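You operate a simulated robot arm through the tools that you are given. There is no shell and no other tool.

The job below is to be done with a simulated robot arm. You get a single attempt, and the scene is never put back.

Task
Pile some things up. At the end: the white small tub with blue lid from the upkeep bench top is on the top of the side table, with the silver bush housing from there on top of it and the hand lap on top of that; the yellow grease brush is on the top of the side table; whatever was shut is shut again. Leave all else as you found it, and nothing knocked over. Set down upright: small tub with blue lid.

The check looks at the end state, three seconds after you hand in, the way a careful person would. Anything else that was tipped, shoved, dropped, spilled or broken makes it a failure. A push-on lid holds only when it is set on centred and level and pressed home; a screw cap is set on level and turned clockwise until tight.

Robot
A 7-joint arm with a two-finger parallel gripper, fixed in place. Base frame: the origin is on the floor under the middle of its stand, x ahead of it, y to its left, z up; the work surface is at about z = 0.86. Lengths are in m, angles in degrees, forces in N, time in s.
It reaches about 1.372 m from its shoulder. Its first joint turns from -149.0 to 149.0 degrees. Payload 3.43 kg.
The tool frame sits at the grasp point between the pads (the TCP): z along the fingers, y along the line on which they close. The tips reach 0.03 m beyond it. The gripper opens to 0.094 m. The fingers are 0.028 m wide and 0.01 m thick; the gripper's body (0.05 by 0.096 m) begins 0.055 m behind the TCP.
Orientation is that of the tool frame in the base frame, as a unit quaternion [w, x, y, z]. With the fingers straight down and closing along the base's y, the tool's x points along the base's -x, its y along +y and its z along -z.

Tools
- The arm moves only by the tool servo_tool. Its argument "targets" is one flat list of numbers, 7 for each row, row after row: the turn, a rotation vector about the tool's x, y, z in units of 180 degrees (1.0 is 180 degrees), then the shift along the tool's x, y, z in units of 250 mm (1.0 is 250 mm), then the closure, from 0 (fully open) to 1 (shut). In form: [wx, wy, wz, x, y, z, fingers, wx, wy, wz, x, y, z, fingers, ...]. A call has 1 to 20 rows; each row is the pose to reach, as a shift and turn from the pose commanded when the call began, along the tool's axes at that moment. A call with a number of a shift or a turn outside -1 to 1 is refused whole. Rows are played at 5 a second. More than 0.05 m and 8.6 degrees between two rows, or a gripper value outside its range, and nothing of the call is played. Where a pose cannot be reached the arm comes as near as it can. A force on the tool above 40 N (or 10 N above the force at the start of the call, whichever is more), or a blocked arm, ends the call early, and 0.2 s more pass. Each finger travels about 0.045 m/s and halts on what it meets, pressing with about 25 N; the grip force reading is that of the motor and also rises with nothing between the fingers. The clock runs only during rows and for 0.2 s after the last one: add rows that repeat a pose to give the fingers time. It gives the time, the measured TCP pose, the force on the tool (base axes), the opening and the grip force at its end, in the units of the frame above (readings bear some noise), with the torque about the TCP (base axes, N m) and any sound that the robot's microphone picked up, and new pictures: "show" is both (left out), scene, wrist or none.
- Cameras (640 x 400 px; columns grow to the right, rows downward): "scene" is fixed at [0.3991, 0.5004, 1.4282]; the picture's right is [0.94, -0.35, 0.00], its down [-0.22, -0.60, -0.77] and it looks along [0.27, 0.72, -0.64] (base axes); focal length 214 px, centre (320, 200). "wrist" rides on the gripper at [0.076, 0.014, -0.102] in the tool frame; the picture's right is [-0.18, 0.98, 0.00], its down [-0.75, -0.14, -0.64] and it looks along [-0.63, -0.12, 0.77] (tool axes); focal length 243 px, centre (320, 200). There is no depth. A picture from a camera that has moved, and an enlarged one, comes with that camera's place and axes in the base frame and with its lens.
- close_up(camera, box): a new picture of the part [left, top, right, bottom] of that camera's present view, enlarged. No time passes.
- hand_in(): hands the job in; it is judged then, once.

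Nothing tells you positions but the pictures and the camera data. Unless the task says otherwise, let go and move clear before handing in.

The tools are called after "Request:" by a JSON object that holds its "name" and its "arguments". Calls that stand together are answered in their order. servo_tool: Moves the arm, as the interface text tells. Its arguments: {"type":"object","properties":{"targets":{"type":"array","items":{"type":"number"}},"show":{"type":"string","enum":["both","scene","wrist","none"]}},"required":["targets"]} The other tools are called the same way: close_up (camera, box) takes an enlarged picture of a part of a camera's view; hand_in () hands the job in.

At the start:

```text
time_s: 0.0
ee_pos: [0.4605, 0.8737, 1.1945]
ee_rot: [-0.001, 0.001, 1.0, 0.0]
wrist_force: [0.1, -0.4, 0.4]
wrist_torque: [0.02, 0.02, 0.02]
opening: 0.0939
grip_force: 0.0
```

scene: 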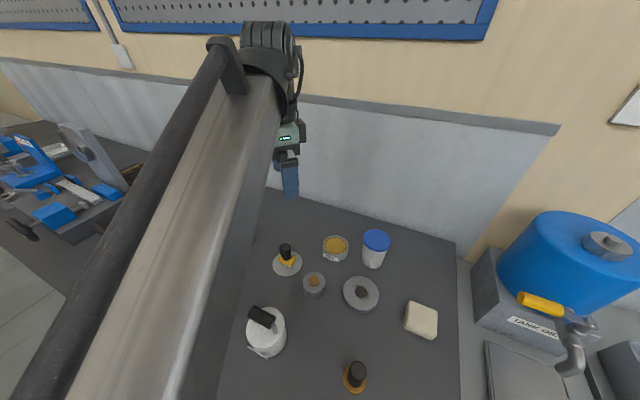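
wrist: 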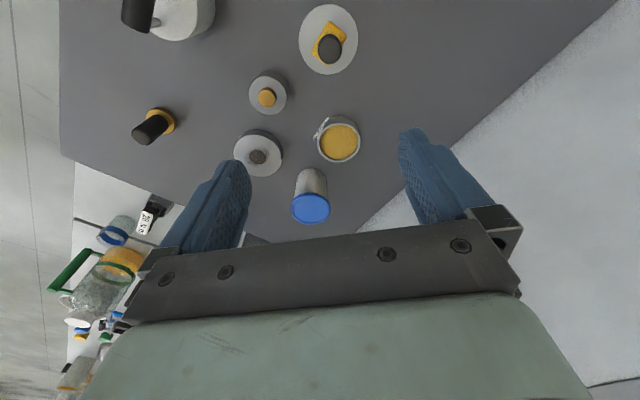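

I see a grey table top with a tub with a blue lid, several round metal parts, a white block and some jars. I will look closer before I move anything.

Request:
{"name": "close_up", "arguments": {"camera": "scene", "box": [220, 200, 480, 400]}}

Request:
{"name": "close_up", "arguments": {"camera": "wrist", "box": [60, 0, 460, 240]}}

Request:
{"name": "close_up", "arguments": {"camera": "scene", "box": [0, 100, 200, 260]}}

Request:
{"name": "close_up", "arguments": {"camera": "wrist", "box": [0, 180, 200, 400]}}

Request:
{"name": "close_up", "arguments": {"camera": "scene", "box": [440, 180, 640, 400]}}

```text
2.00 times, centred on (350, 300) of scene
camera zoom: at [0.3991, 0.5004, 1.4282], right [0.94, -0.35, 0.0], down [-0.22, -0.6, -0.77], along [0.27, 0.72, -0.64], focal length 429 px, centre (260, 0)
```

zoom: 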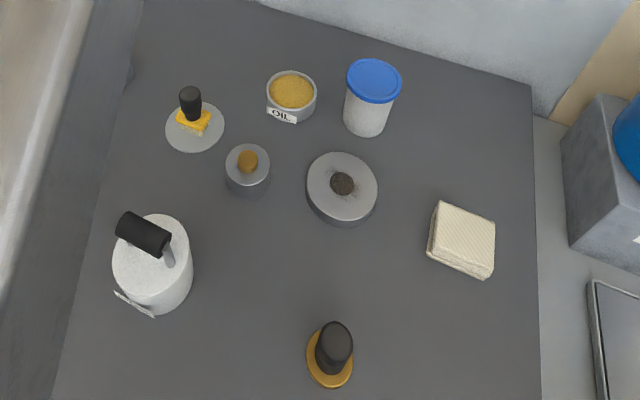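

```text
1.60 times, centred on (260, 120) of wrist
camera zoom: at [0.3846, 0.8876, 1.2967], right [0.18, 0.98, 0.0], down [0.75, -0.14, 0.64], along [0.63, -0.12, -0.77], focal length 388 px, centre (416, 328)
```

zoom: 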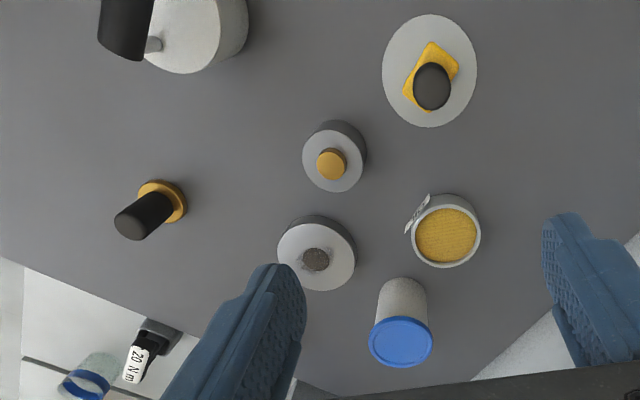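

```text
2.50 times, centred on (100, 180) of scene
camera zoom: at [0.3991, 0.5004, 1.4282], right [0.94, -0.35, 0.0], down [-0.22, -0.6, -0.77], along [0.27, 0.72, -0.64], focal length 536 px, centre (870, 250)
```

zoom: 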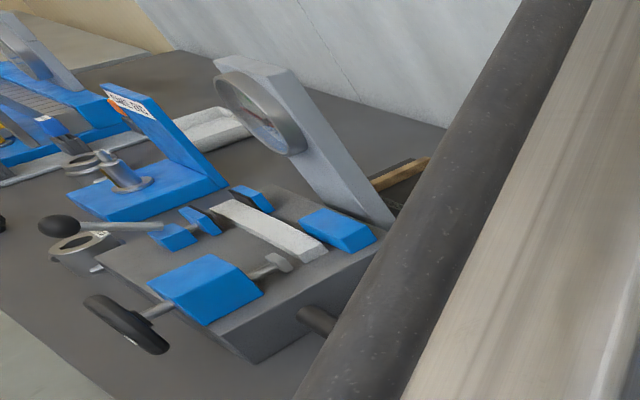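

```text
1.82 times, centred on (100, 290) of wrist
camera zoom: at [0.3846, 0.8876, 1.2967], right [0.18, 0.98, 0.0], down [0.75, -0.14, 0.64], along [0.63, -0.12, -0.77], focal length 441 px, centre (720, 36)
```

zoom: 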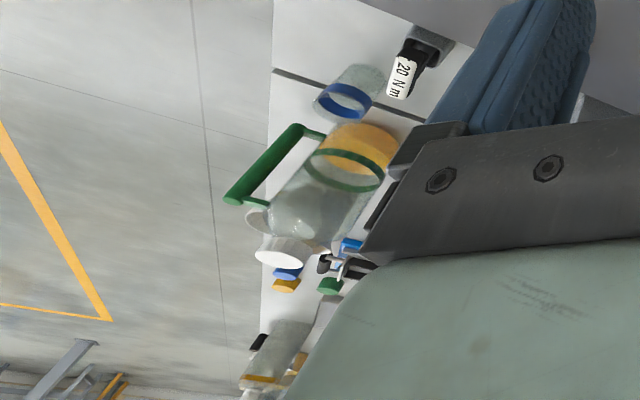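

```text
1.82 times, centred on (540, 290) of scene
camera zoom: at [0.3991, 0.5004, 1.4282], right [0.94, -0.35, 0.0], down [-0.22, -0.6, -0.77], along [0.27, 0.72, -0.64], focal length 390 px, centre (-80, 36)
```

zoom: 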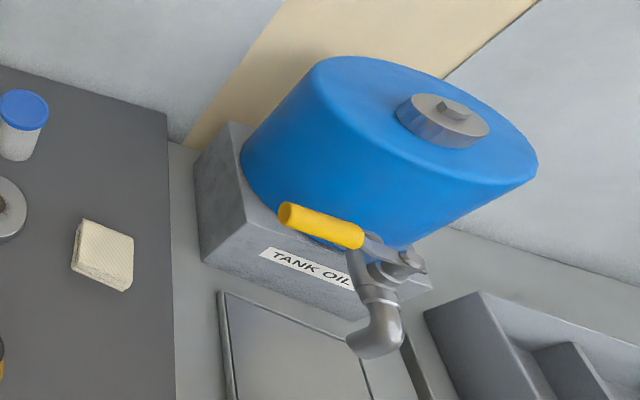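

The table with the tub sits at an angle, in front and to the left of the arm. I'll zoom in on each item to tell which is which.

Request:
{"name": "close_up", "arguments": {"camera": "scene", "box": [260, 225, 340, 305]}}

Request:
{"name": "close_up", "arguments": {"camera": "scene", "box": [330, 220, 450, 345]}}

Request:
{"name": "close_up", "arguments": {"camera": "scene", "box": [230, 290, 390, 400]}}

Request:
{"name": "close_up", "arguments": {"camera": "wrist", "box": [110, 0, 240, 90]}}

Request:
{"name": "close_up", "arguments": {"camera": "wrist", "box": [230, 0, 370, 120]}}

```text
5.00 times, centred on (300, 265) of scene
camera zoom: at [0.3991, 0.5004, 1.4282], right [0.94, -0.35, 0.0], down [-0.22, -0.6, -0.77], along [0.27, 0.72, -0.64], focal length 1072 px, centre (420, -125)
```

zoom: 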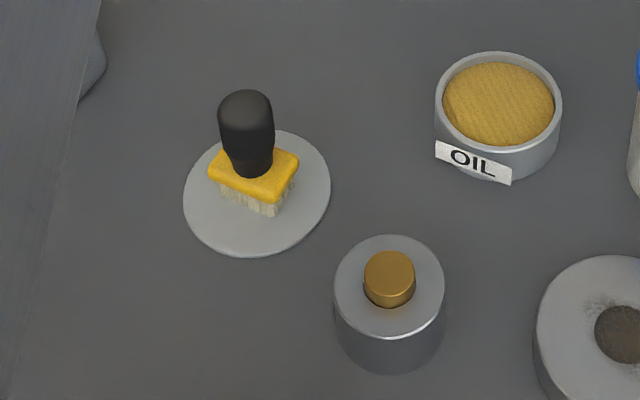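

```text
3.20 times, centred on (390, 282) of scene
camera zoom: at [0.3991, 0.5004, 1.4282], right [0.94, -0.35, 0.0], down [-0.22, -0.6, -0.77], along [0.27, 0.72, -0.64], focal length 686 px, centre (96, -64)
```

zoom: 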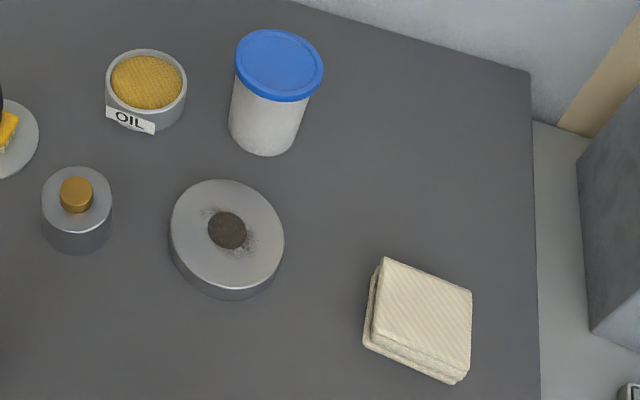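

```text
3.64 times, centred on (310, 345) of scene
camera zoom: at [0.3991, 0.5004, 1.4282], right [0.94, -0.35, 0.0], down [-0.22, -0.6, -0.77], along [0.27, 0.72, -0.64], focal length 780 px, centre (356, -327)
```

zoom: 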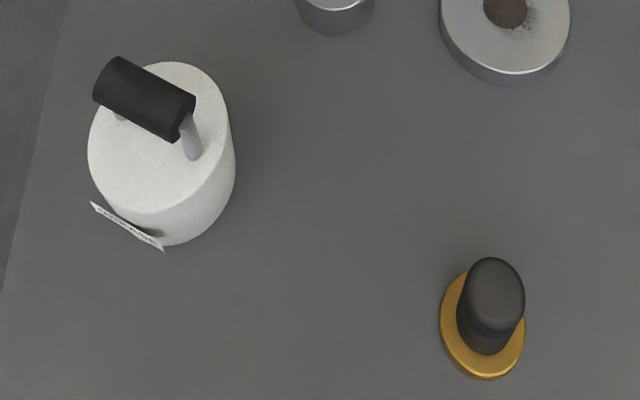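

```text
4.44 times, centred on (175, 45) of wrist
camera zoom: at [0.3846, 0.8876, 1.2967], right [0.18, 0.98, 0.0], down [0.75, -0.14, 0.64], along [0.63, -0.12, -0.77], focal length 1078 px, centre (964, 889)
```

zoom: 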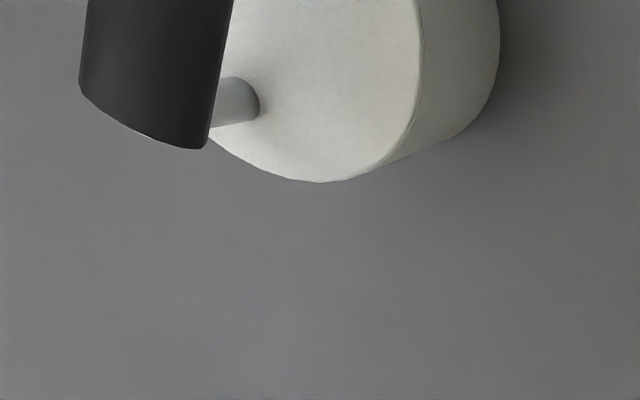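

```text
3.33 times, centred on (300, 60) of wrist
camera zoom: at [0.3846, 0.8876, 1.2967], right [0.18, 0.98, 0.0], down [0.75, -0.14, 0.64], along [0.63, -0.12, -0.77], focal length 809 px, centre (387, 667)
```

zoom: 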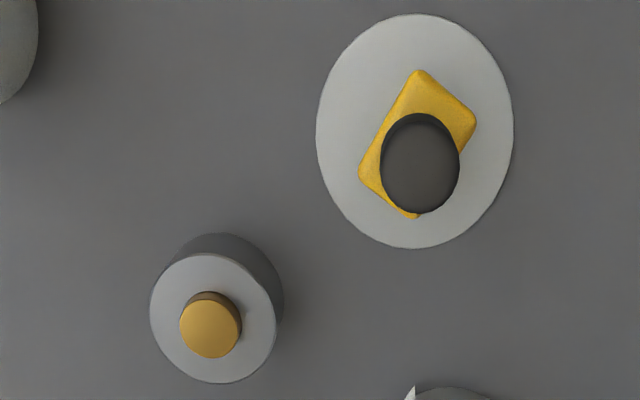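

The table I can see holds the tub, an oil tin, a brush on a disc, two round metal parts, a rag, a weight with a handle, and a brass-and-black lap. The other station isn't in view, so I'll turn the wrist to look around.

Request:
{"name": "servo_tool", "arguments": {"targets": [0, 0, 0.045, 0, 0, -0.05, 0, 0, 0, 0.09, 0, 0, -0.1, 0, 0, 0, 0.135, 0, 0, -0.15, 0, 0, 0, 0.18, 0, 0, -0.2, 0, 0, 0, 0.225, 0, 0, -0.25, 0, 0, 0, 0.27, 0, 0, -0.3, 0, 0, 0, 0.315, 0, 0, -0.35, 0, 0, 0, 0.36, 0, 0, -0.4, 0]}}

```text
time_s: 1.8
ee_pos: [0.4632, 0.8794, 1.2845]
ee_rot: [-0.001, 0.538, 0.843, 0.013]
wrist_force: [0.3, 0.7, -1.2]
wrist_torque: [0.0, 0.03, 0.0]
opening: 0.094
grip_force: 0.2
out of reach, approached as far as the arm can: row 6, 7, 8
camera wrist: at [0.443, 0.9512, 1.3873], right [0.97, 0.25, 0.02], down [0.18, -0.76, 0.63], along [0.17, -0.6, -0.78], focal length 243 px, centre (320, 200)
```

scene: 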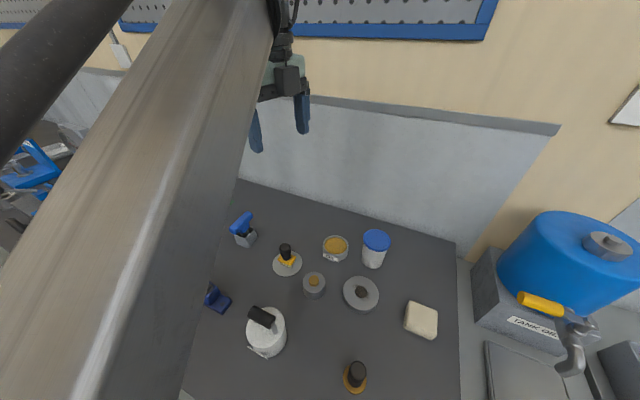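
wrist: 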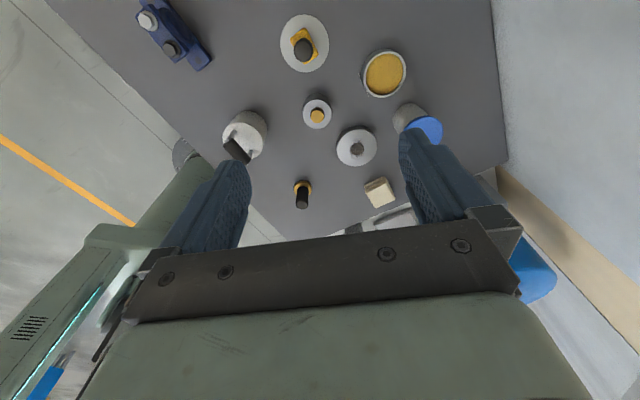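

Seen from higher up, the whole angled table is in view, including a blue clamp-like item on its far side. I'll pull in towards the base and turn to look at the other stations.

Request:
{"name": "servo_tool", "arguments": {"targets": [0, 0, -0.0457, -0.124, -0.093, 0, 0, 0, 0, -0.0914, -0.248, -0.186, 0, 0, 0, 0, -0.137, -0.371, -0.279, 0, 0, 0, 0, -0.183, -0.495, -0.372, 0, 0, 0, 0, -0.229, -0.619, -0.466, 0, 0, 0, 0, -0.274, -0.743, -0.559, 0, 0, 0, 0, -0.32, -0.866, -0.652, 0, 0]}}

```text
time_s: 3.4
ee_pos: [0.4252, 0.6452, 1.22]
ee_rot: [0.019, 0.062, 0.997, 0.036]
wrist_force: [-0.5, 0.8, -0.4]
wrist_torque: [0.0, 0.0, -0.02]
opening: 0.094
grip_force: 0.0
out of reach, approached as far as the arm can: row 1, 2, 3, 4, 5, 6, 7
camera wrist: at [0.347, 0.6612, 1.3199], right [0.3, 0.95, 0.08], down [0.7, -0.28, 0.65], along [0.64, -0.14, -0.75], focal length 243 px, centre (320, 200)
```

scene: 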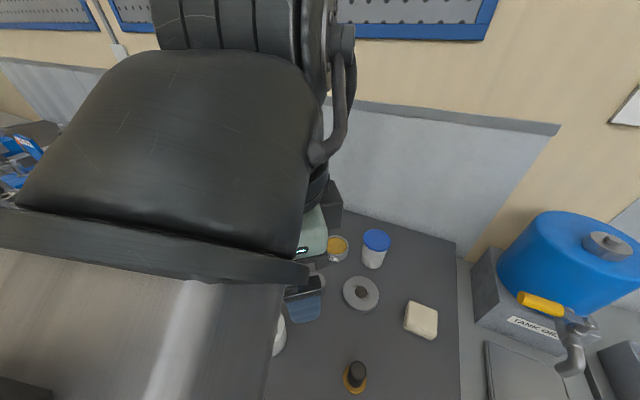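
wrist: 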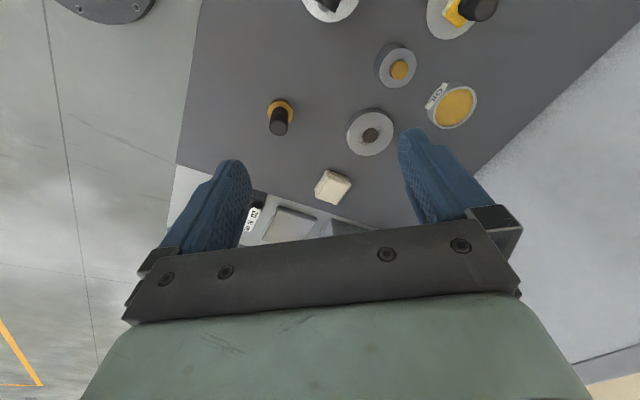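

The high pose clipped against the arm's reach, so I'll go lower. Next I'll sweep towards the front station with the camera tilted up a bit.

Request:
{"name": "servo_tool", "arguments": {"targets": [0, -0.014, 0, -0.027, -0.14, 0.083, 0, 0, -0.028, 0, -0.054, -0.28, 0.166, 0, 0, -0.042, 0, -0.081, -0.42, 0.249, 0, 0, -0.056, 0, -0.109, -0.56, 0.331, 0, 0, -0.07, 0, -0.136, -0.7, 0.414, 0, 0, -0.085, 0, -0.163, -0.84, 0.497, 0, 0, -0.1, 0, -0.19, -0.98, 0.58, 0]}}

```text
time_s: 5.0
ee_pos: [0.4479, 0.4063, 1.0599]
ee_rot: [0.175, 0.068, 0.982, 0.027]
wrist_force: [0.3, 0.3, -0.3]
wrist_torque: [-0.05, 0.0, 0.04]
opening: 0.0938
grip_force: 0.2
camera wrist: at [0.3433, 0.4273, 1.1309], right [0.29, 0.95, 0.14], down [0.46, -0.26, 0.85], along [0.84, -0.18, -0.51], focal length 243 px, centre (320, 200)
```

scene: 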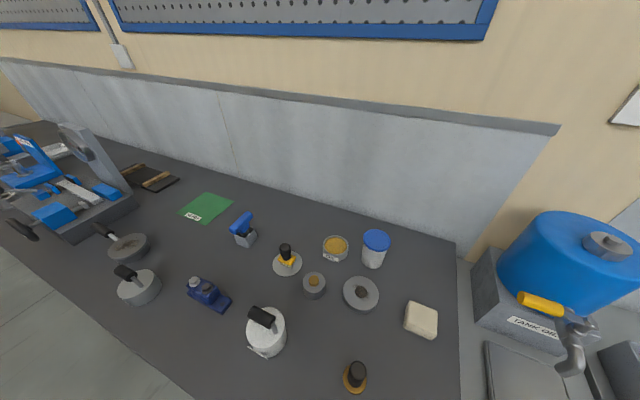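
wrist: 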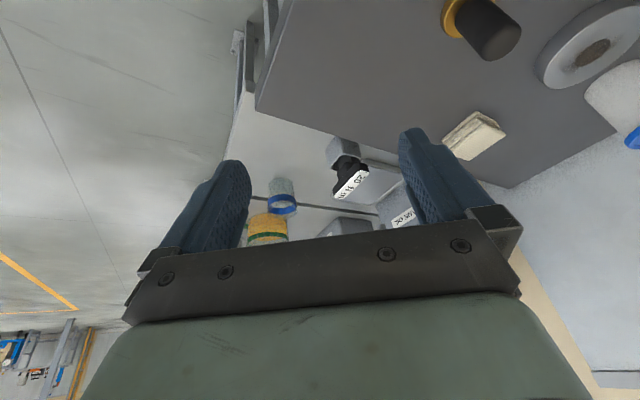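

The scene camera now shows one long dark bench along the wall, with the presses and vises at its left end. The side table must be somewhere else, so I'll keep sweeping clockwise.

Request:
{"name": "servo_tool", "arguments": {"targets": [0.0151, -0.0034, 0.0416, -0.001, -0.08, -0.032, 0, 0.0302, -0.0068, 0.0832, -0.002, -0.16, -0.064, 0, 0.0453, -0.0102, 0.1248, -0.003, -0.24, -0.096, 0, 0.0604, -0.0136, 0.1664, -0.004, -0.32, -0.128, 0, 0.0755, -0.017, 0.208, -0.005, -0.4, -0.16, 0, 0.0906, -0.0204, 0.2496, -0.006, -0.48, -0.192, 0, 0.1057, -0.0238, 0.2912, -0.007, -0.56, -0.224, 0, 0.1208, -0.0272, 0.3328, -0.008, -0.64, -0.256, 0, 0.1359, -0.0306, 0.3744, -0.009, -0.72, -0.288, 0, 0.151, -0.034, 0.416, -0.01, -0.8, -0.32, 0]}}

```text
time_s: 7.2
ee_pos: [0.4933, 0.2076, 1.0277]
ee_rot: [0.162, 0.68, 0.712, -0.068]
wrist_force: [0.2, -0.1, 0.3]
wrist_torque: [0.01, -0.02, 0.02]
opening: 0.0939
grip_force: 0.0
out of reach, approached as far as the arm can: row 5, 6, 7, 8, 9, 10
camera wrist: at [0.4911, 0.3127, 1.0994], right [0.98, -0.11, 0.18], down [-0.21, -0.52, 0.83], along [0.0, -0.85, -0.53], focal length 243 px, centre (320, 200)
```

scene: 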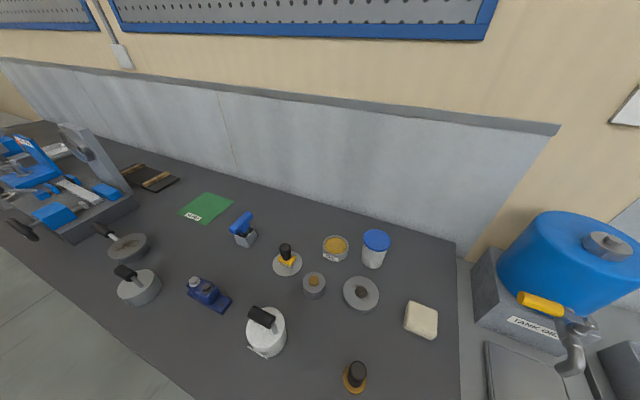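
wrist: 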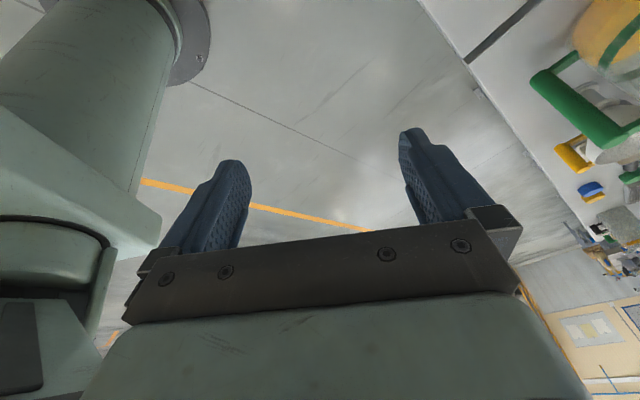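

The view is upside down, with a pale counter holding jars and bottles along the right, at larger x. I'll zoom in on it.

Request:
{"name": "close_up", "arguments": {"camera": "wrist", "box": [420, 0, 640, 140]}}

Request:
{"name": "close_up", "arguments": {"camera": "wrist", "box": [480, 130, 640, 400]}}

Request:
{"name": "close_up", "arguments": {"camera": "scene", "box": [80, 140, 300, 320]}}

```text
2.86 times, centred on (530, 70) of wrist
camera zoom: at [0.4911, 0.3127, 1.0994], right [0.98, -0.11, 0.18], down [-0.21, -0.52, 0.83], along [0.0, -0.85, -0.53], focal length 693 px, centre (-280, 571)
```

zoom: 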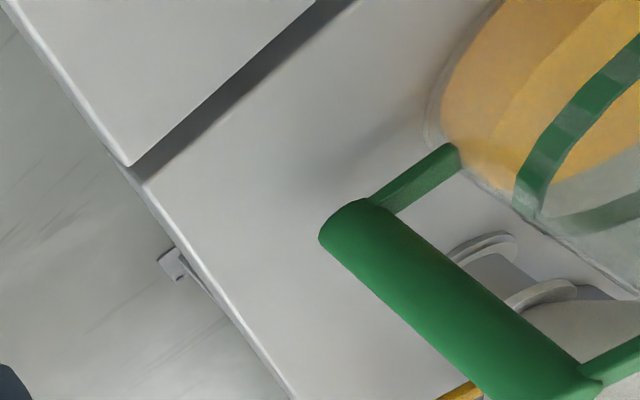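

```text
1.48 times, centred on (560, 265) of wrist
camera zoom: at [0.4911, 0.3127, 1.0994], right [0.98, -0.11, 0.18], down [-0.21, -0.52, 0.83], along [0.0, -0.85, -0.53], focal length 359 px, centre (-36, 104)
```

zoom: 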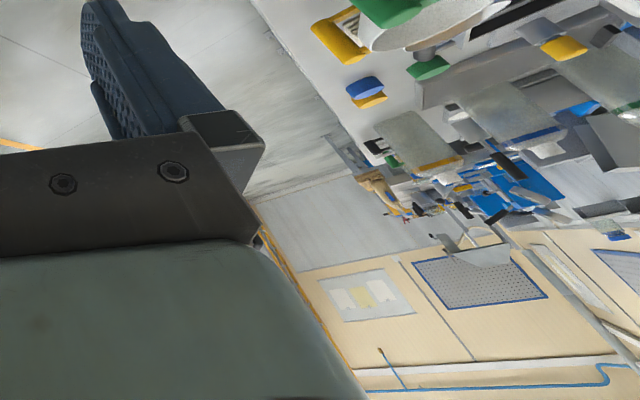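

```text
2.22 times, centred on (190, 230) of scene
camera zoom: at [0.3991, 0.5004, 1.4282], right [0.94, -0.35, 0.0], down [-0.22, -0.6, -0.77], along [0.27, 0.72, -0.64], focal length 477 px, centre (609, 133)
```

zoom: 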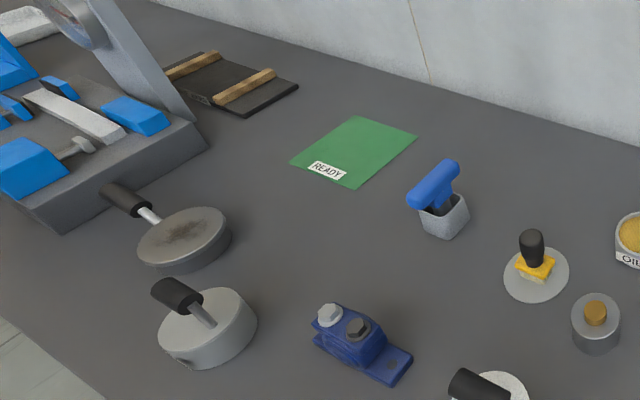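

There's a pale counter along x ≈ 0.9 and more stations beyond it. I'll move to the -y side and look outward there to find the side table.

Request:
{"name": "servo_tool", "arguments": {"targets": [-0.0129, 0.0049, -0.0373, -0.133, -0.025, -0.006, 0, -0.0257, 0.0099, -0.0746, -0.266, -0.051, -0.013, 0, -0.0386, 0.0148, -0.1119, -0.399, -0.076, -0.019, 0, -0.0514, 0.0197, -0.1491, -0.531, -0.101, -0.025, 0, -0.0643, 0.0246, -0.1864, -0.664, -0.126, -0.031, 0, -0.0771, 0.0296, -0.2237, -0.797, -0.152, -0.038, 0, -0.09, 0.0345, -0.261, -0.93, -0.177, -0.044, 0]}}

```text
time_s: 8.8
ee_pos: [0.4979, -0.0104, 1.1469]
ee_rot: [0.175, 0.313, 0.933, 0.008]
wrist_force: [-0.4, 0.3, -0.7]
wrist_torque: [-0.02, 0.0, 0.02]
opening: 0.0941
grip_force: 0.1
out of reach, approached as far as the arm can: row 2, 3, 4, 5, 6, 7
camera wrist: at [0.4156, 0.0543, 1.22], right [0.71, 0.68, 0.18], down [0.27, -0.5, 0.83], along [0.65, -0.54, -0.53], focal length 243 px, centre (320, 200)
```

scene: 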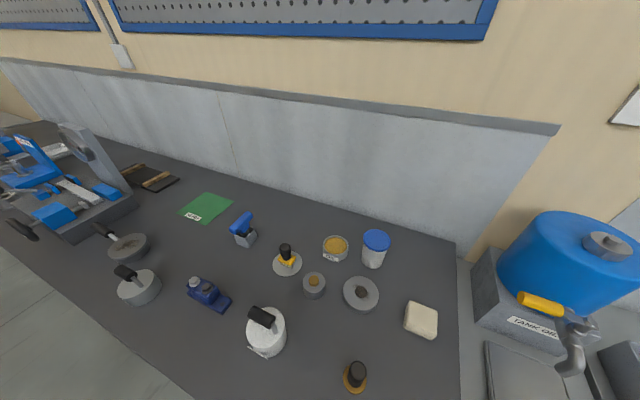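
wrist: 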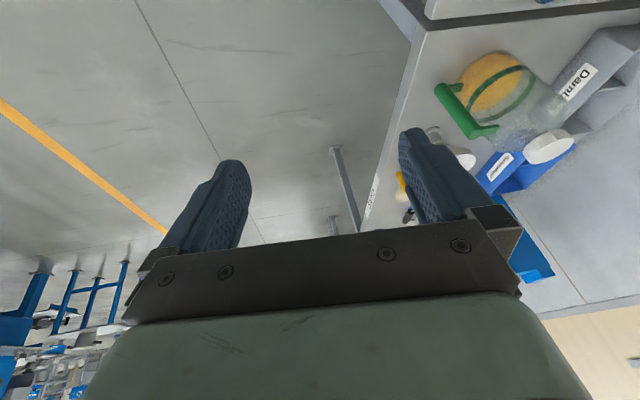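

Still no separate table in view, only the pale counter with bottles, and a blue framed structure further along -y. I'll keep sweeping clockwise.

Request:
{"name": "servo_tool", "arguments": {"targets": [0.0128, -0.0049, 0.0372, -0.019, -0.127, 0.008, 0, 0.0256, -0.0099, 0.0744, -0.038, -0.254, 0.016, 0, 0.0384, -0.0148, 0.1116, -0.057, -0.381, 0.024, 0, 0.0511, -0.0198, 0.1489, -0.077, -0.509, 0.031, 0, 0.0639, -0.0247, 0.1861, -0.096, -0.636, 0.039, 0, 0.0767, -0.0297, 0.2233, -0.115, -0.763, 0.047, 0, 0.0895, -0.0346, 0.2605, -0.134, -0.89, 0.055, 0], "show": "wrist"}}

```text
time_s: 10.4
ee_pos: [0.4315, -0.2236, 1.1391]
ee_rot: [0.161, 0.679, 0.713, -0.068]
wrist_force: [0.7, -0.1, 0.5]
wrist_torque: [-0.01, -0.02, -0.04]
opening: 0.094
grip_force: 0.0
out of reach, approached as far as the arm can: row 1, 2, 3, 4, 5, 6, 7
camera wrist: at [0.4296, -0.1189, 1.2118], right [0.98, -0.11, 0.18], down [-0.21, -0.52, 0.83], along [0.0, -0.85, -0.53], focal length 243 px, centre (320, 200)
```

wrist: 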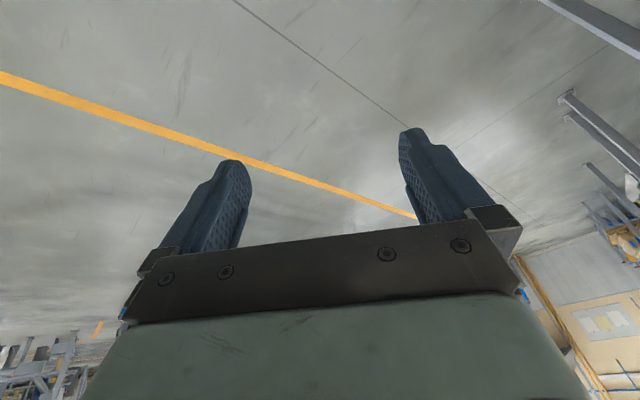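

There's only open floor nearby in the -y direction. I'll sweep further round towards the rear right.

Request:
{"name": "servo_tool", "arguments": {"targets": [0.009, -0.0034, 0.0261, -0.116, -0.12, 0.049, 0, 0.0179, -0.0069, 0.0521, -0.2325, -0.24, 0.099, 0, 0.0269, -0.0103, 0.0782, -0.349, -0.36, 0.148, 0, 0.0359, -0.0138, 0.1043, -0.465, -0.48, 0.198, 0, 0.0448, -0.0172, 0.1303, -0.581, -0.6, 0.247, 0, 0.0538, -0.0206, 0.1564, -0.6975, -0.72, 0.296, 0, 0.0627, -0.0241, 0.1824, -0.814, -0.84, 0.346, 0, 0.0717, -0.0275, 0.2085, -0.93, -0.96, 0.395, 0], "show": "wrist"}}

```text
time_s: 12.2
ee_pos: [0.2151, -0.4895, 1.0934]
ee_rot: [0.129, 0.881, 0.438, -0.119]
wrist_force: [0.4, 1.0, -0.9]
wrist_torque: [-0.02, -0.01, 0.02]
opening: 0.0939
grip_force: 0.1
out of reach, approached as far as the arm can: row 1, 2, 3, 4, 5
camera wrist: at [0.2819, -0.4083, 1.1667], right [0.68, -0.71, 0.18], down [-0.49, -0.26, 0.83], along [-0.54, -0.65, -0.53], focal length 243 px, centre (320, 200)
```

wrist: 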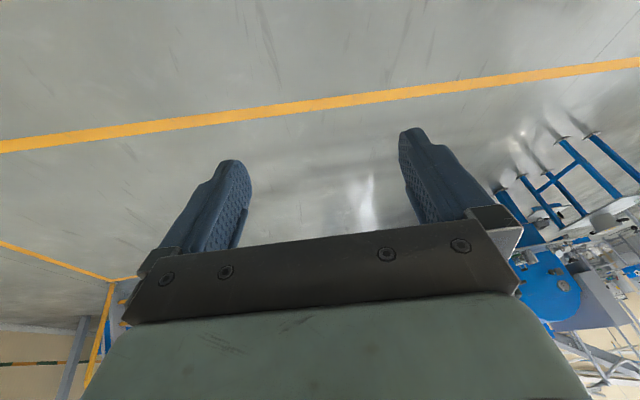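

Nothing within reach on the rear right, just floor markings and other cells. I'll swing back to look straight at the front counter.

Request:
{"name": "servo_tool", "arguments": {"targets": [-0.0128, 0.0049, -0.0371, 0.121, 0.031, -0.038, 0, -0.0256, 0.0098, -0.0742, 0.2425, 0.062, -0.076, 0, -0.0384, 0.0146, -0.1113, 0.364, 0.093, -0.114, 0, -0.0512, 0.0195, -0.1484, 0.485, 0.1235, -0.1515, 0, -0.064, 0.0244, -0.1854, 0.606, 0.154, -0.189, 0, -0.0768, 0.0293, -0.2225, 0.7275, 0.185, -0.227, 0, -0.0896, 0.0341, -0.2596, 0.849, 0.216, -0.265, 0, -0.1024, 0.039, -0.2967, 0.97, 0.247, -0.303, 0], "show": "none"}}

```text
time_s: 14.0
ee_pos: [0.4164, -0.3242, 1.0964]
ee_rot: [0.169, 0.566, 0.805, -0.043]
wrist_force: [0.5, -0.2, 0.2]
wrist_torque: [0.02, -0.01, -0.01]
opening: 0.0944
grip_force: 0.0
out of reach, approached as far as the arm can: row 5, 6, 7, 8
```

I'm partway back over the open floor. Next I'll turn to face the front counter.

Request:
{"name": "servo_tool", "arguments": {"targets": [-0.0143, 0.0054, -0.0416, 0.0794, 0.0488, -0.0349, 0, -0.0285, 0.0108, -0.0833, 0.159, 0.0976, -0.0698, 0, -0.0428, 0.0163, -0.1249, 0.238, 0.146, -0.105, 0, -0.0571, 0.0217, -0.1666, 0.318, 0.195, -0.14, 0, -0.0713, 0.0271, -0.2082, 0.397, 0.244, -0.174, 0, -0.0856, 0.0325, -0.2499, 0.477, 0.293, -0.209, 0, -0.0999, 0.038, -0.2915, 0.556, 0.341, -0.244, 0, -0.1141, 0.0434, -0.3332, 0.636, 0.39, -0.279, 0, -0.1284, 0.0488, -0.3748, 0.715, 0.439, -0.314, 0]}}

```text
time_s: 15.6
ee_pos: [0.4658, -0.174, 1.141]
ee_rot: [0.176, 0.149, 0.972, 0.036]
wrist_force: [1.3, 0.0, 0.4]
wrist_torque: [0.03, 0.12, 0.0]
opening: 0.0938
grip_force: 0.1
out of reach, approached as far as the arm can: row 1, 2, 3, 4, 5, 6, 7
stopped in row 7: the force on the tool passed its limit at 57 N (the readings are from after the stop); the commanded pose is now the measured one
camera wrist: at [0.3665, -0.1406, 1.2121], right [0.44, 0.88, 0.18], down [0.41, -0.38, 0.83], along [0.8, -0.29, -0.52], focal length 243 px, centre (320, 200)
```

scene: 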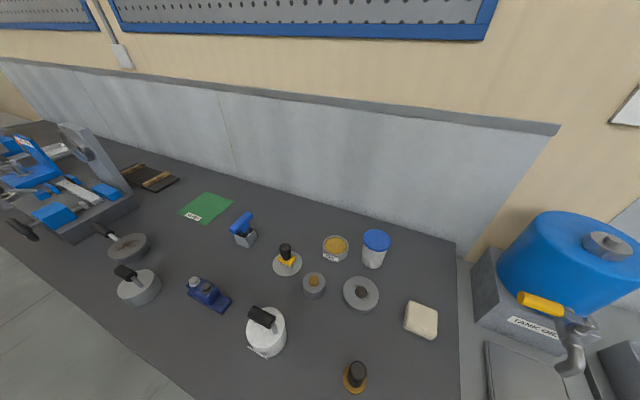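
wrist: 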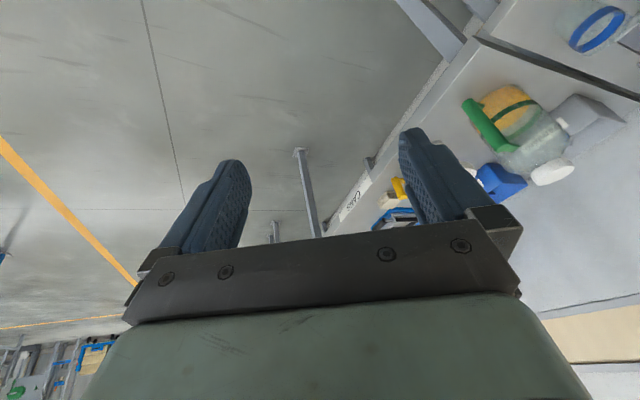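

That call ended with a force jolt near a joint limit. I don't see anything it could have touched. The bench and counter both run along one wall at 45°, so the rear left is still unexplored, and I'll go there now, a bit lower.

Request:
{"name": "servo_tool", "arguments": {"targets": [-0.0092, 0.0034, -0.026, 0.033, 0.145, 0.0355, 0, -0.0183, 0.0068, -0.052, 0.067, 0.291, 0.071, 0, -0.0275, 0.0102, -0.078, 0.1, 0.436, 0.1065, 0, -0.0367, 0.0136, -0.104, 0.133, 0.581, 0.142, 0, -0.0458, 0.017, -0.13, 0.167, 0.727, 0.1775, 0, -0.055, 0.0204, -0.156, 0.2, 0.872, 0.213, 0]}}

```text
time_s: 17.0
ee_pos: [0.5167, 0.0489, 1.1138]
ee_rot: [0.159, -0.108, 0.978, 0.081]
wrist_force: [-0.3, -0.7, 0.1]
wrist_torque: [-0.01, 0.0, 0.04]
opening: 0.094
grip_force: 0.0
out of reach, approached as far as the arm can: row 1, 2, 3, 4, 5, 6
camera wrist: at [0.4138, 0.0288, 1.1857], right [-0.06, 0.98, 0.18], down [0.54, -0.12, 0.83], along [0.84, 0.15, -0.52], focal length 243 px, centre (320, 200)
```

scene: 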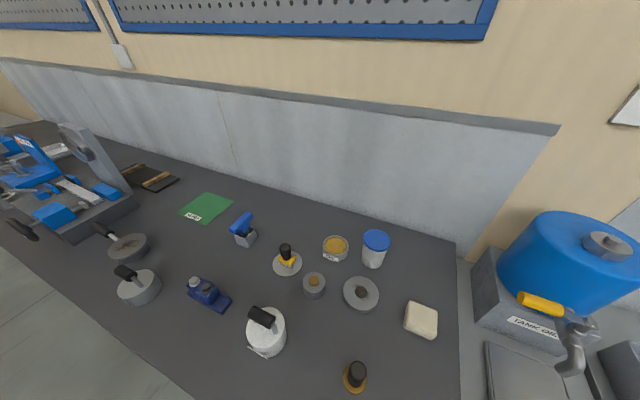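
wrist: 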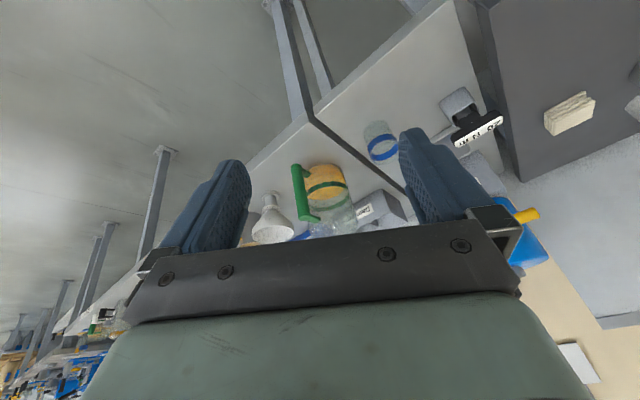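

Now I can see three surfaces side by side: the dark bench, a pale table next to it with a "20 N m" device, and then another pale counter with a jug. I'll zoom in.

Request:
{"name": "close_up", "arguments": {"camera": "wrist", "box": [240, 0, 560, 200]}}

Request:
{"name": "close_up", "arguments": {"camera": "wrist", "box": [0, 180, 260, 400]}}

Request:
{"name": "close_up", "arguments": {"camera": "wrist", "box": [230, 140, 420, 260]}}

```text
2.00 times, centred on (400, 100) of wrist
camera zoom: at [0.4138, 0.0288, 1.1857], right [-0.06, 0.98, 0.18], down [0.54, -0.12, 0.83], along [0.84, 0.15, -0.52], focal length 485 px, centre (160, 400)
```

zoom: 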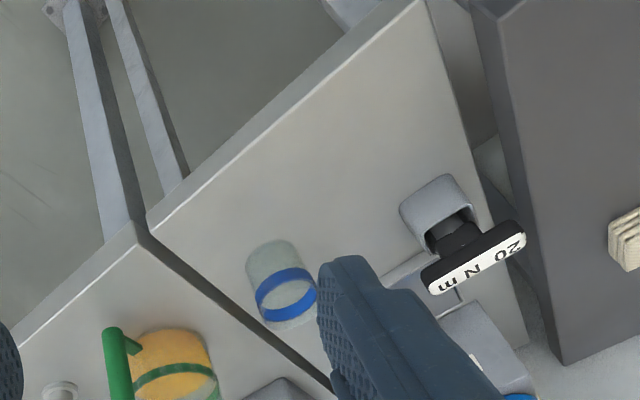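

```text
1.82 times, centred on (130, 290) of wrist
camera zoom: at [0.4138, 0.0288, 1.1857], right [-0.06, 0.98, 0.18], down [0.54, -0.12, 0.83], along [0.84, 0.15, -0.52], focal length 441 px, centre (666, 36)
```

zoom: 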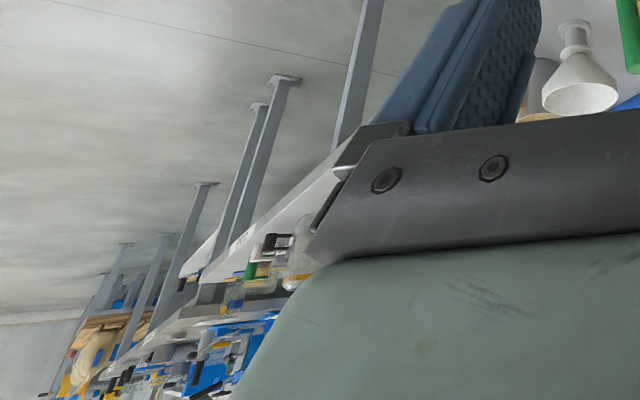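

```text
3.33 times, centred on (325, 200) of wrist
camera zoom: at [0.4138, 0.0288, 1.1857], right [-0.06, 0.98, 0.18], down [0.54, -0.12, 0.83], along [0.84, 0.15, -0.52], focal length 809 px, centre (303, 200)
```

zoom: 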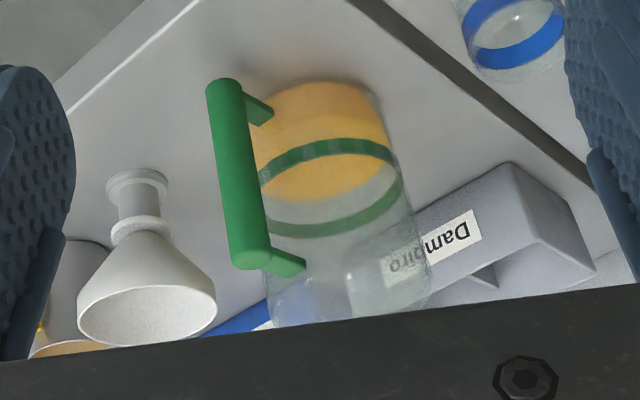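

These are separate stations in a row along the wall. I still need to look to the left and rear left, so I'll sweep counter-clockwise.

Request:
{"name": "servo_tool", "arguments": {"targets": [-0.0143, 0.0054, -0.0409, 0.016, 0.135, 0.024, 0, -0.0287, 0.0108, -0.0818, 0.033, 0.269, 0.049, 0, -0.043, 0.0162, -0.1227, 0.049, 0.404, 0.073, 0, -0.0574, 0.0217, -0.1637, 0.066, 0.538, 0.097, 0, -0.0717, 0.0271, -0.2046, 0.082, 0.673, 0.121, 0, -0.0861, 0.0325, -0.2455, 0.099, 0.807, 0.146, 0, -0.1004, 0.0379, -0.2864, 0.115, 0.942, 0.17, 0], "show": "wrist"}}

Request:
{"name": "servo_tool", "arguments": {"targets": [-0.0143, 0.0054, -0.0409, -0.02, 0.12, 0.0, 0, -0.0287, 0.0108, -0.0818, -0.04, 0.24, 0.0, 0, -0.043, 0.0162, -0.1227, -0.06, 0.36, 0.0, 0, -0.0574, 0.0217, -0.1637, -0.08, 0.48, 0.0, 0, -0.0717, 0.0271, -0.2046, -0.1, 0.6, 0.0, 0, -0.0861, 0.0325, -0.2455, -0.12, 0.72, 0.0, 0, -0.1004, 0.0379, -0.2864, -0.14, 0.84, 0.0, 0], "show": "wrist"}}

```text
time_s: 18.6
ee_pos: [0.4461, 0.278, 1.0914]
ee_rot: [0.105, -0.548, 0.817, 0.144]
wrist_force: [-1.1, -1.2, -0.1]
wrist_torque: [-0.02, 0.03, 0.01]
opening: 0.094
grip_force: 0.1
out of reach, approached as far as the arm can: row 1, 2, 3, 4
camera wrist: at [0.4025, 0.1818, 1.163], right [-0.84, 0.51, 0.18], down [0.41, 0.38, 0.83], along [0.36, 0.77, -0.52], focal length 243 px, centre (320, 200)
```

wrist: 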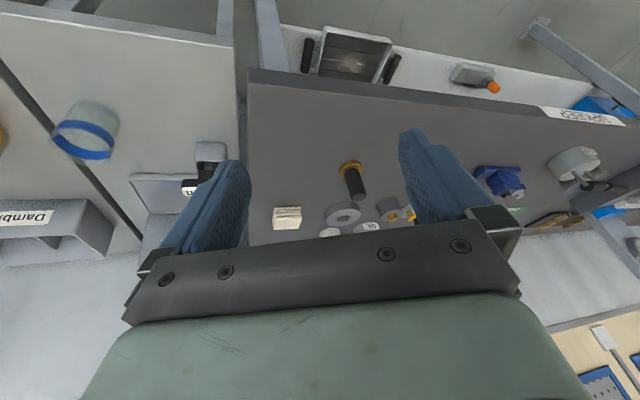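

```text
time_s: 20.2
ee_pos: [0.2668, 0.4301, 1.0775]
ee_rot: [-0.04, 0.863, -0.473, -0.176]
wrist_force: [-0.4, 0.0, 0.2]
wrist_torque: [0.02, 0.0, 0.01]
opening: 0.094
grip_force: 0.0
out of reach, approached as far as the arm can: row 3, 4, 5, 6, 7
camera wrist: at [0.3184, 0.3364, 1.1472], right [-0.91, -0.39, 0.16], down [-0.08, 0.53, 0.84], along [-0.41, 0.75, -0.51], focal length 243 px, centre (320, 200)
```

wrist: 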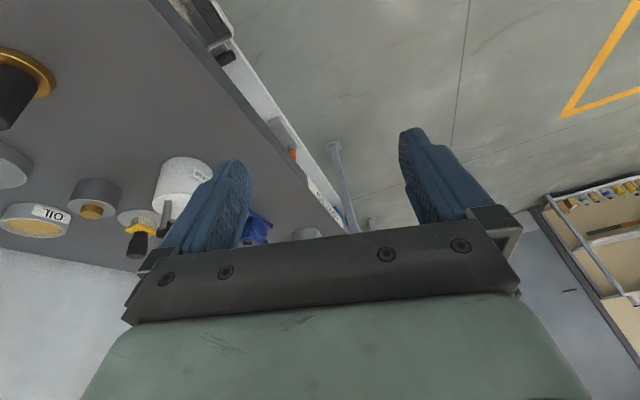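

The rear left is just floor, so the side table must be one of the pieces beside the dark bench. The front of the bench carries a label, so I'll go back to where I could see it and read it.

Request:
{"name": "servo_tool", "arguments": {"targets": [0.0149, -0.0043, 0.041, 0.113, -0.037, -0.064, 0, 0.0299, -0.0085, 0.0819, 0.227, -0.073, -0.127, 0, 0.0448, -0.0128, 0.1229, 0.34, -0.11, -0.191, 0, 0.0597, -0.017, 0.1638, 0.454, -0.146, -0.254, 0, 0.0746, -0.0213, 0.2048, 0.567, -0.183, -0.318, 0, 0.0896, -0.0255, 0.2457, 0.681, -0.219, -0.381, 0, 0.1045, -0.0298, 0.2867, 0.794, -0.256, -0.445, 0], "show": "wrist"}}

```text
time_s: 21.8
ee_pos: [0.4457, 0.2776, 1.1095]
ee_rot: [0.106, -0.548, 0.819, 0.131]
wrist_force: [-1.1, -0.1, 0.1]
wrist_torque: [0.04, -0.01, 0.02]
opening: 0.0938
grip_force: 0.1
out of reach, approached as far as the arm can: row 1, 2
camera wrist: at [0.4009, 0.1832, 1.1827], right [-0.84, 0.52, 0.15], down [0.4, 0.39, 0.83], along [0.37, 0.76, -0.54], focal length 243 px, centre (320, 200)
```

wrist: 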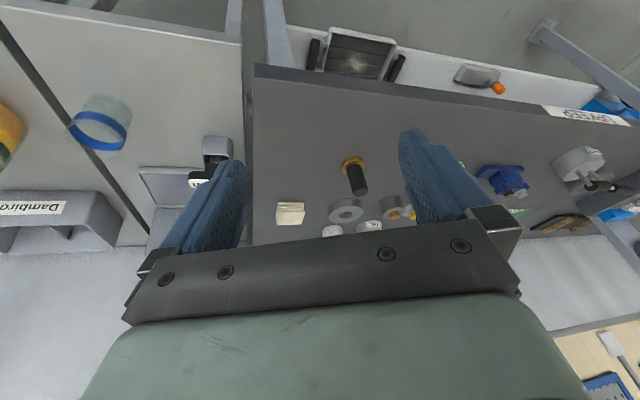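

Request:
{"name": "close_up", "arguments": {"camera": "wrist", "box": [520, 80, 640, 155]}}

Request:
{"name": "close_up", "arguments": {"camera": "wrist", "box": [240, 0, 560, 120]}}

Request:
{"name": "close_up", "arguments": {"camera": "wrist", "box": [0, 0, 260, 160]}}

Request:
{"name": "close_up", "arguments": {"camera": "wrist", "box": [0, 120, 260, 280]}}

```text
5.33 times, centred on (580, 118) of wrist
camera zoom: at [0.4009, 0.1832, 1.1827], right [-0.84, 0.52, 0.15], down [0.4, 0.39, 0.83], along [0.37, 0.76, -0.54], focal length 1294 px, centre (-1067, 640)
```

zoom: 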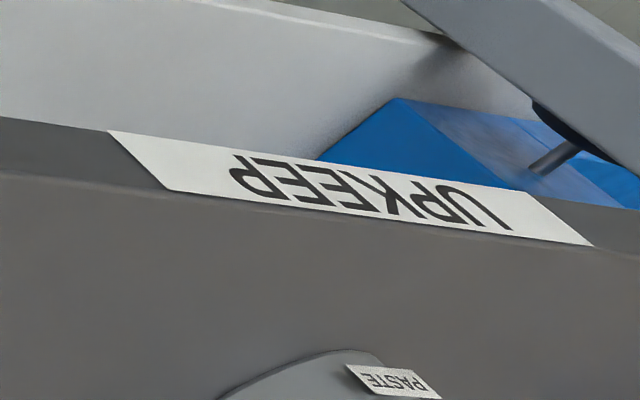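

```text
2.00 times, centred on (400, 60) of wrist
camera zoom: at [0.4009, 0.1832, 1.1827], right [-0.84, 0.52, 0.15], down [0.4, 0.39, 0.83], along [0.37, 0.76, -0.54], focal length 485 px, centre (160, 480)
```

zoom: 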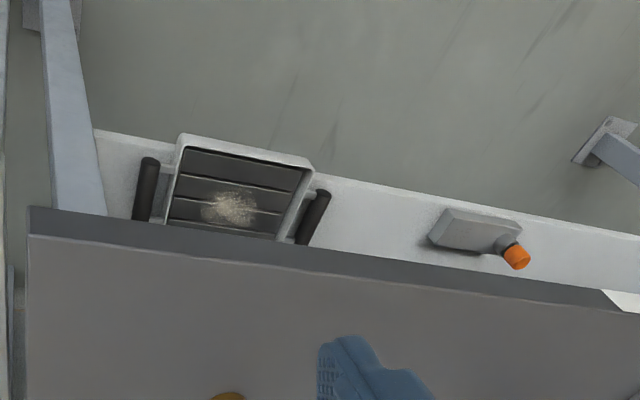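

```text
2.46 times, centred on (130, 80) of wrist
camera zoom: at [0.4009, 0.1832, 1.1827], right [-0.84, 0.52, 0.15], down [0.4, 0.39, 0.83], along [0.37, 0.76, -0.54], focal length 597 px, centre (788, 495)
```

zoom: 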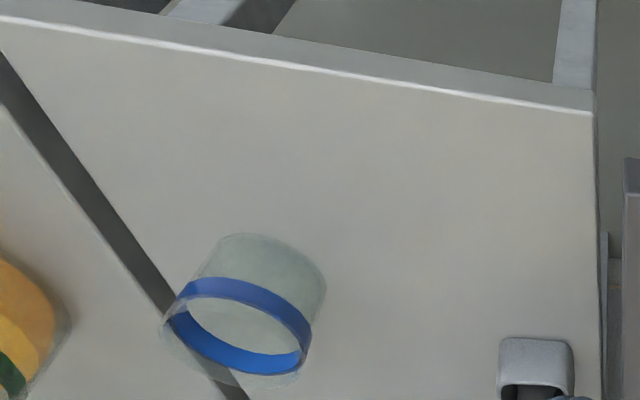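

```text
2.46 times, centred on (130, 200) of wrist
camera zoom: at [0.4009, 0.1832, 1.1827], right [-0.84, 0.52, 0.15], down [0.4, 0.39, 0.83], along [0.37, 0.76, -0.54], focal length 597 px, centre (788, 200)
```

zoom: 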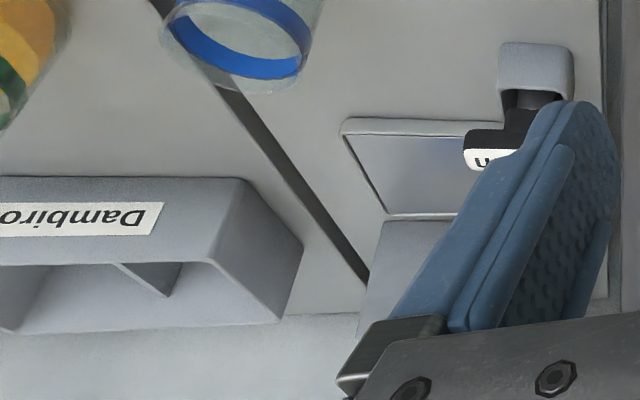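

The dark bench is labelled UPKEEP. The narrow pale piece next to it, with the beaker, the "20 N m" tool and the tank, looks like the side table. I'll check the labels on the counter fronts to be sure.

Request:
{"name": "servo_tool", "arguments": {"targets": [0.0132, -0.0041, 0.0393, 0.13, -0.071, -0.0525, 0, 0.0264, -0.0082, 0.0785, 0.259, -0.142, -0.105, 0, 0.0397, -0.0123, 0.1178, 0.389, -0.2135, -0.1575, 0, 0.0529, -0.0163, 0.157, 0.519, -0.285, -0.21, 0, 0.0661, -0.0204, 0.1963, 0.648, -0.356, -0.2625, 0, 0.0793, -0.0245, 0.2355, 0.778, -0.427, -0.315, 0], "show": "wrist"}}

```text
time_s: 22.7
ee_pos: [0.4733, 0.159, 1.1218]
ee_rot: [0.135, -0.37, 0.913, 0.104]
wrist_force: [2.9, 2.2, -1.9]
wrist_torque: [0.04, 0.02, 0.06]
opening: 0.0942
grip_force: 0.0
out of reach, approached as far as the arm can: row 2, 3, 4
stopped in row 4: the force on the tool passed its limit at 52 N (the readings are from after the stop); the commanded pose is now the measured one
camera wrist: at [0.3934, 0.0899, 1.1942], right [-0.57, 0.81, 0.15], down [0.51, 0.2, 0.83], along [0.65, 0.55, -0.53], focal length 243 px, centre (320, 200)
```

wrist: 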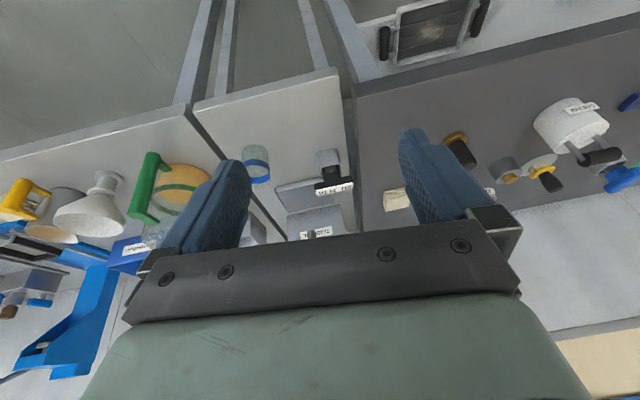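

Request:
{"name": "close_up", "arguments": {"camera": "wrist", "box": [170, 50, 410, 250]}}

Request:
{"name": "close_up", "arguments": {"camera": "wrist", "box": [0, 80, 220, 280]}}

```text
2.00 times, centred on (290, 150) of wrist
camera zoom: at [0.3934, 0.0899, 1.1942], right [-0.57, 0.81, 0.15], down [0.51, 0.2, 0.83], along [0.65, 0.55, -0.53], focal length 485 px, centre (380, 300)
```

zoom: 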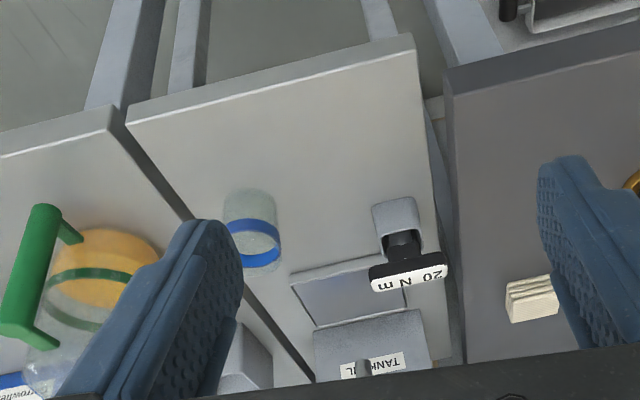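

```text
2.00 times, centred on (110, 180) of wrist
camera zoom: at [0.3934, 0.0899, 1.1942], right [-0.57, 0.81, 0.15], down [0.51, 0.2, 0.83], along [0.65, 0.55, -0.53], focal length 485 px, centre (740, 240)
```

zoom: 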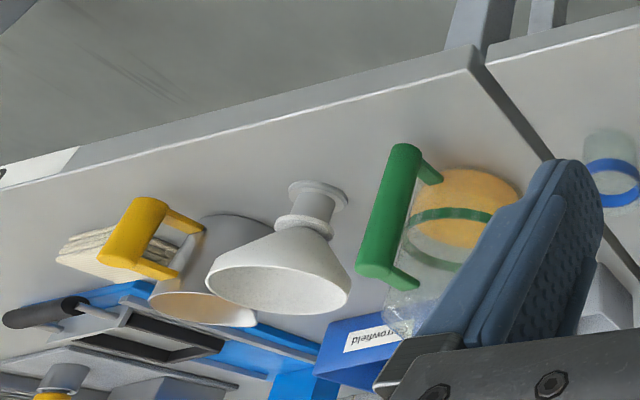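

The narrow pale table next to the UPKEEP bench is the only free-standing unlabelled one within reach, so I take it as the side table. Next I'll straighten the tool and look closely at the bench items to tell the bush housing from the other parts.

Request:
{"name": "servo_tool", "arguments": {"targets": [0.0097, 0.0126, 0.0347, -0.0836, 0.113, 0.0516, 0, 0.0194, 0.0253, 0.0693, -0.167, 0.226, 0.103, 0, 0.0291, 0.0379, 0.104, -0.251, 0.339, 0.155, 0, 0.0389, 0.0506, 0.1386, -0.334, 0.452, 0.206, 0, 0.0486, 0.0632, 0.1733, -0.418, 0.565, 0.258, 0, 0.0583, 0.0759, 0.2079, -0.501, 0.678, 0.309, 0, 0.068, 0.0885, 0.2426, -0.585, 0.791, 0.361, 0]}}

```text
time_s: 24.3
ee_pos: [0.4577, 0.4269, 1.0842]
ee_rot: [0.003, 0.001, 1.0, 0.003]
wrist_force: [-0.7, -1.5, -0.2]
wrist_torque: [-0.01, -0.02, -0.01]
opening: 0.0942
grip_force: 0.1
out of reach, approached as far as the arm can: row 6, 7
camera wrist: at [0.381, 0.439, 1.1849], right [0.19, 0.98, 0.01], down [0.75, -0.15, 0.65], along [0.64, -0.11, -0.76], focal length 243 px, centre (320, 200)
```

scene: 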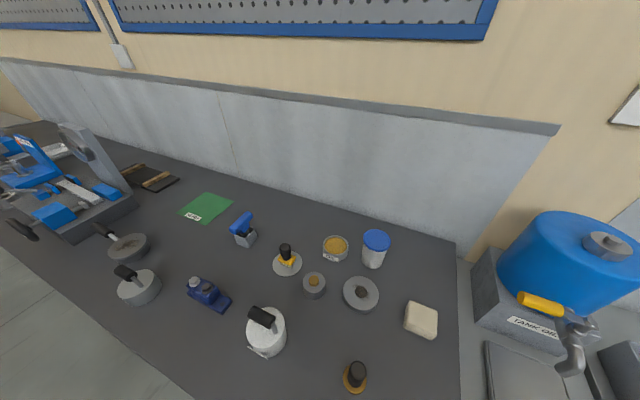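
wrist: 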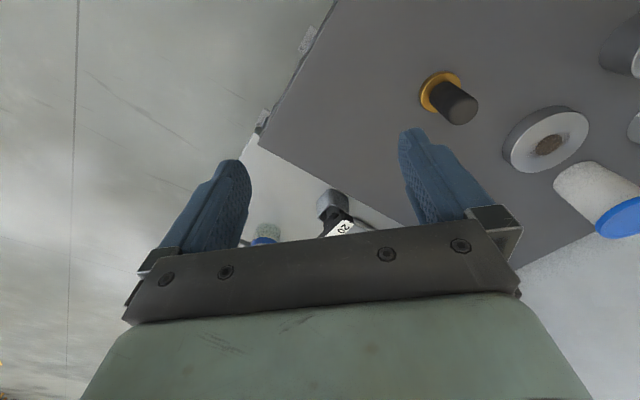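

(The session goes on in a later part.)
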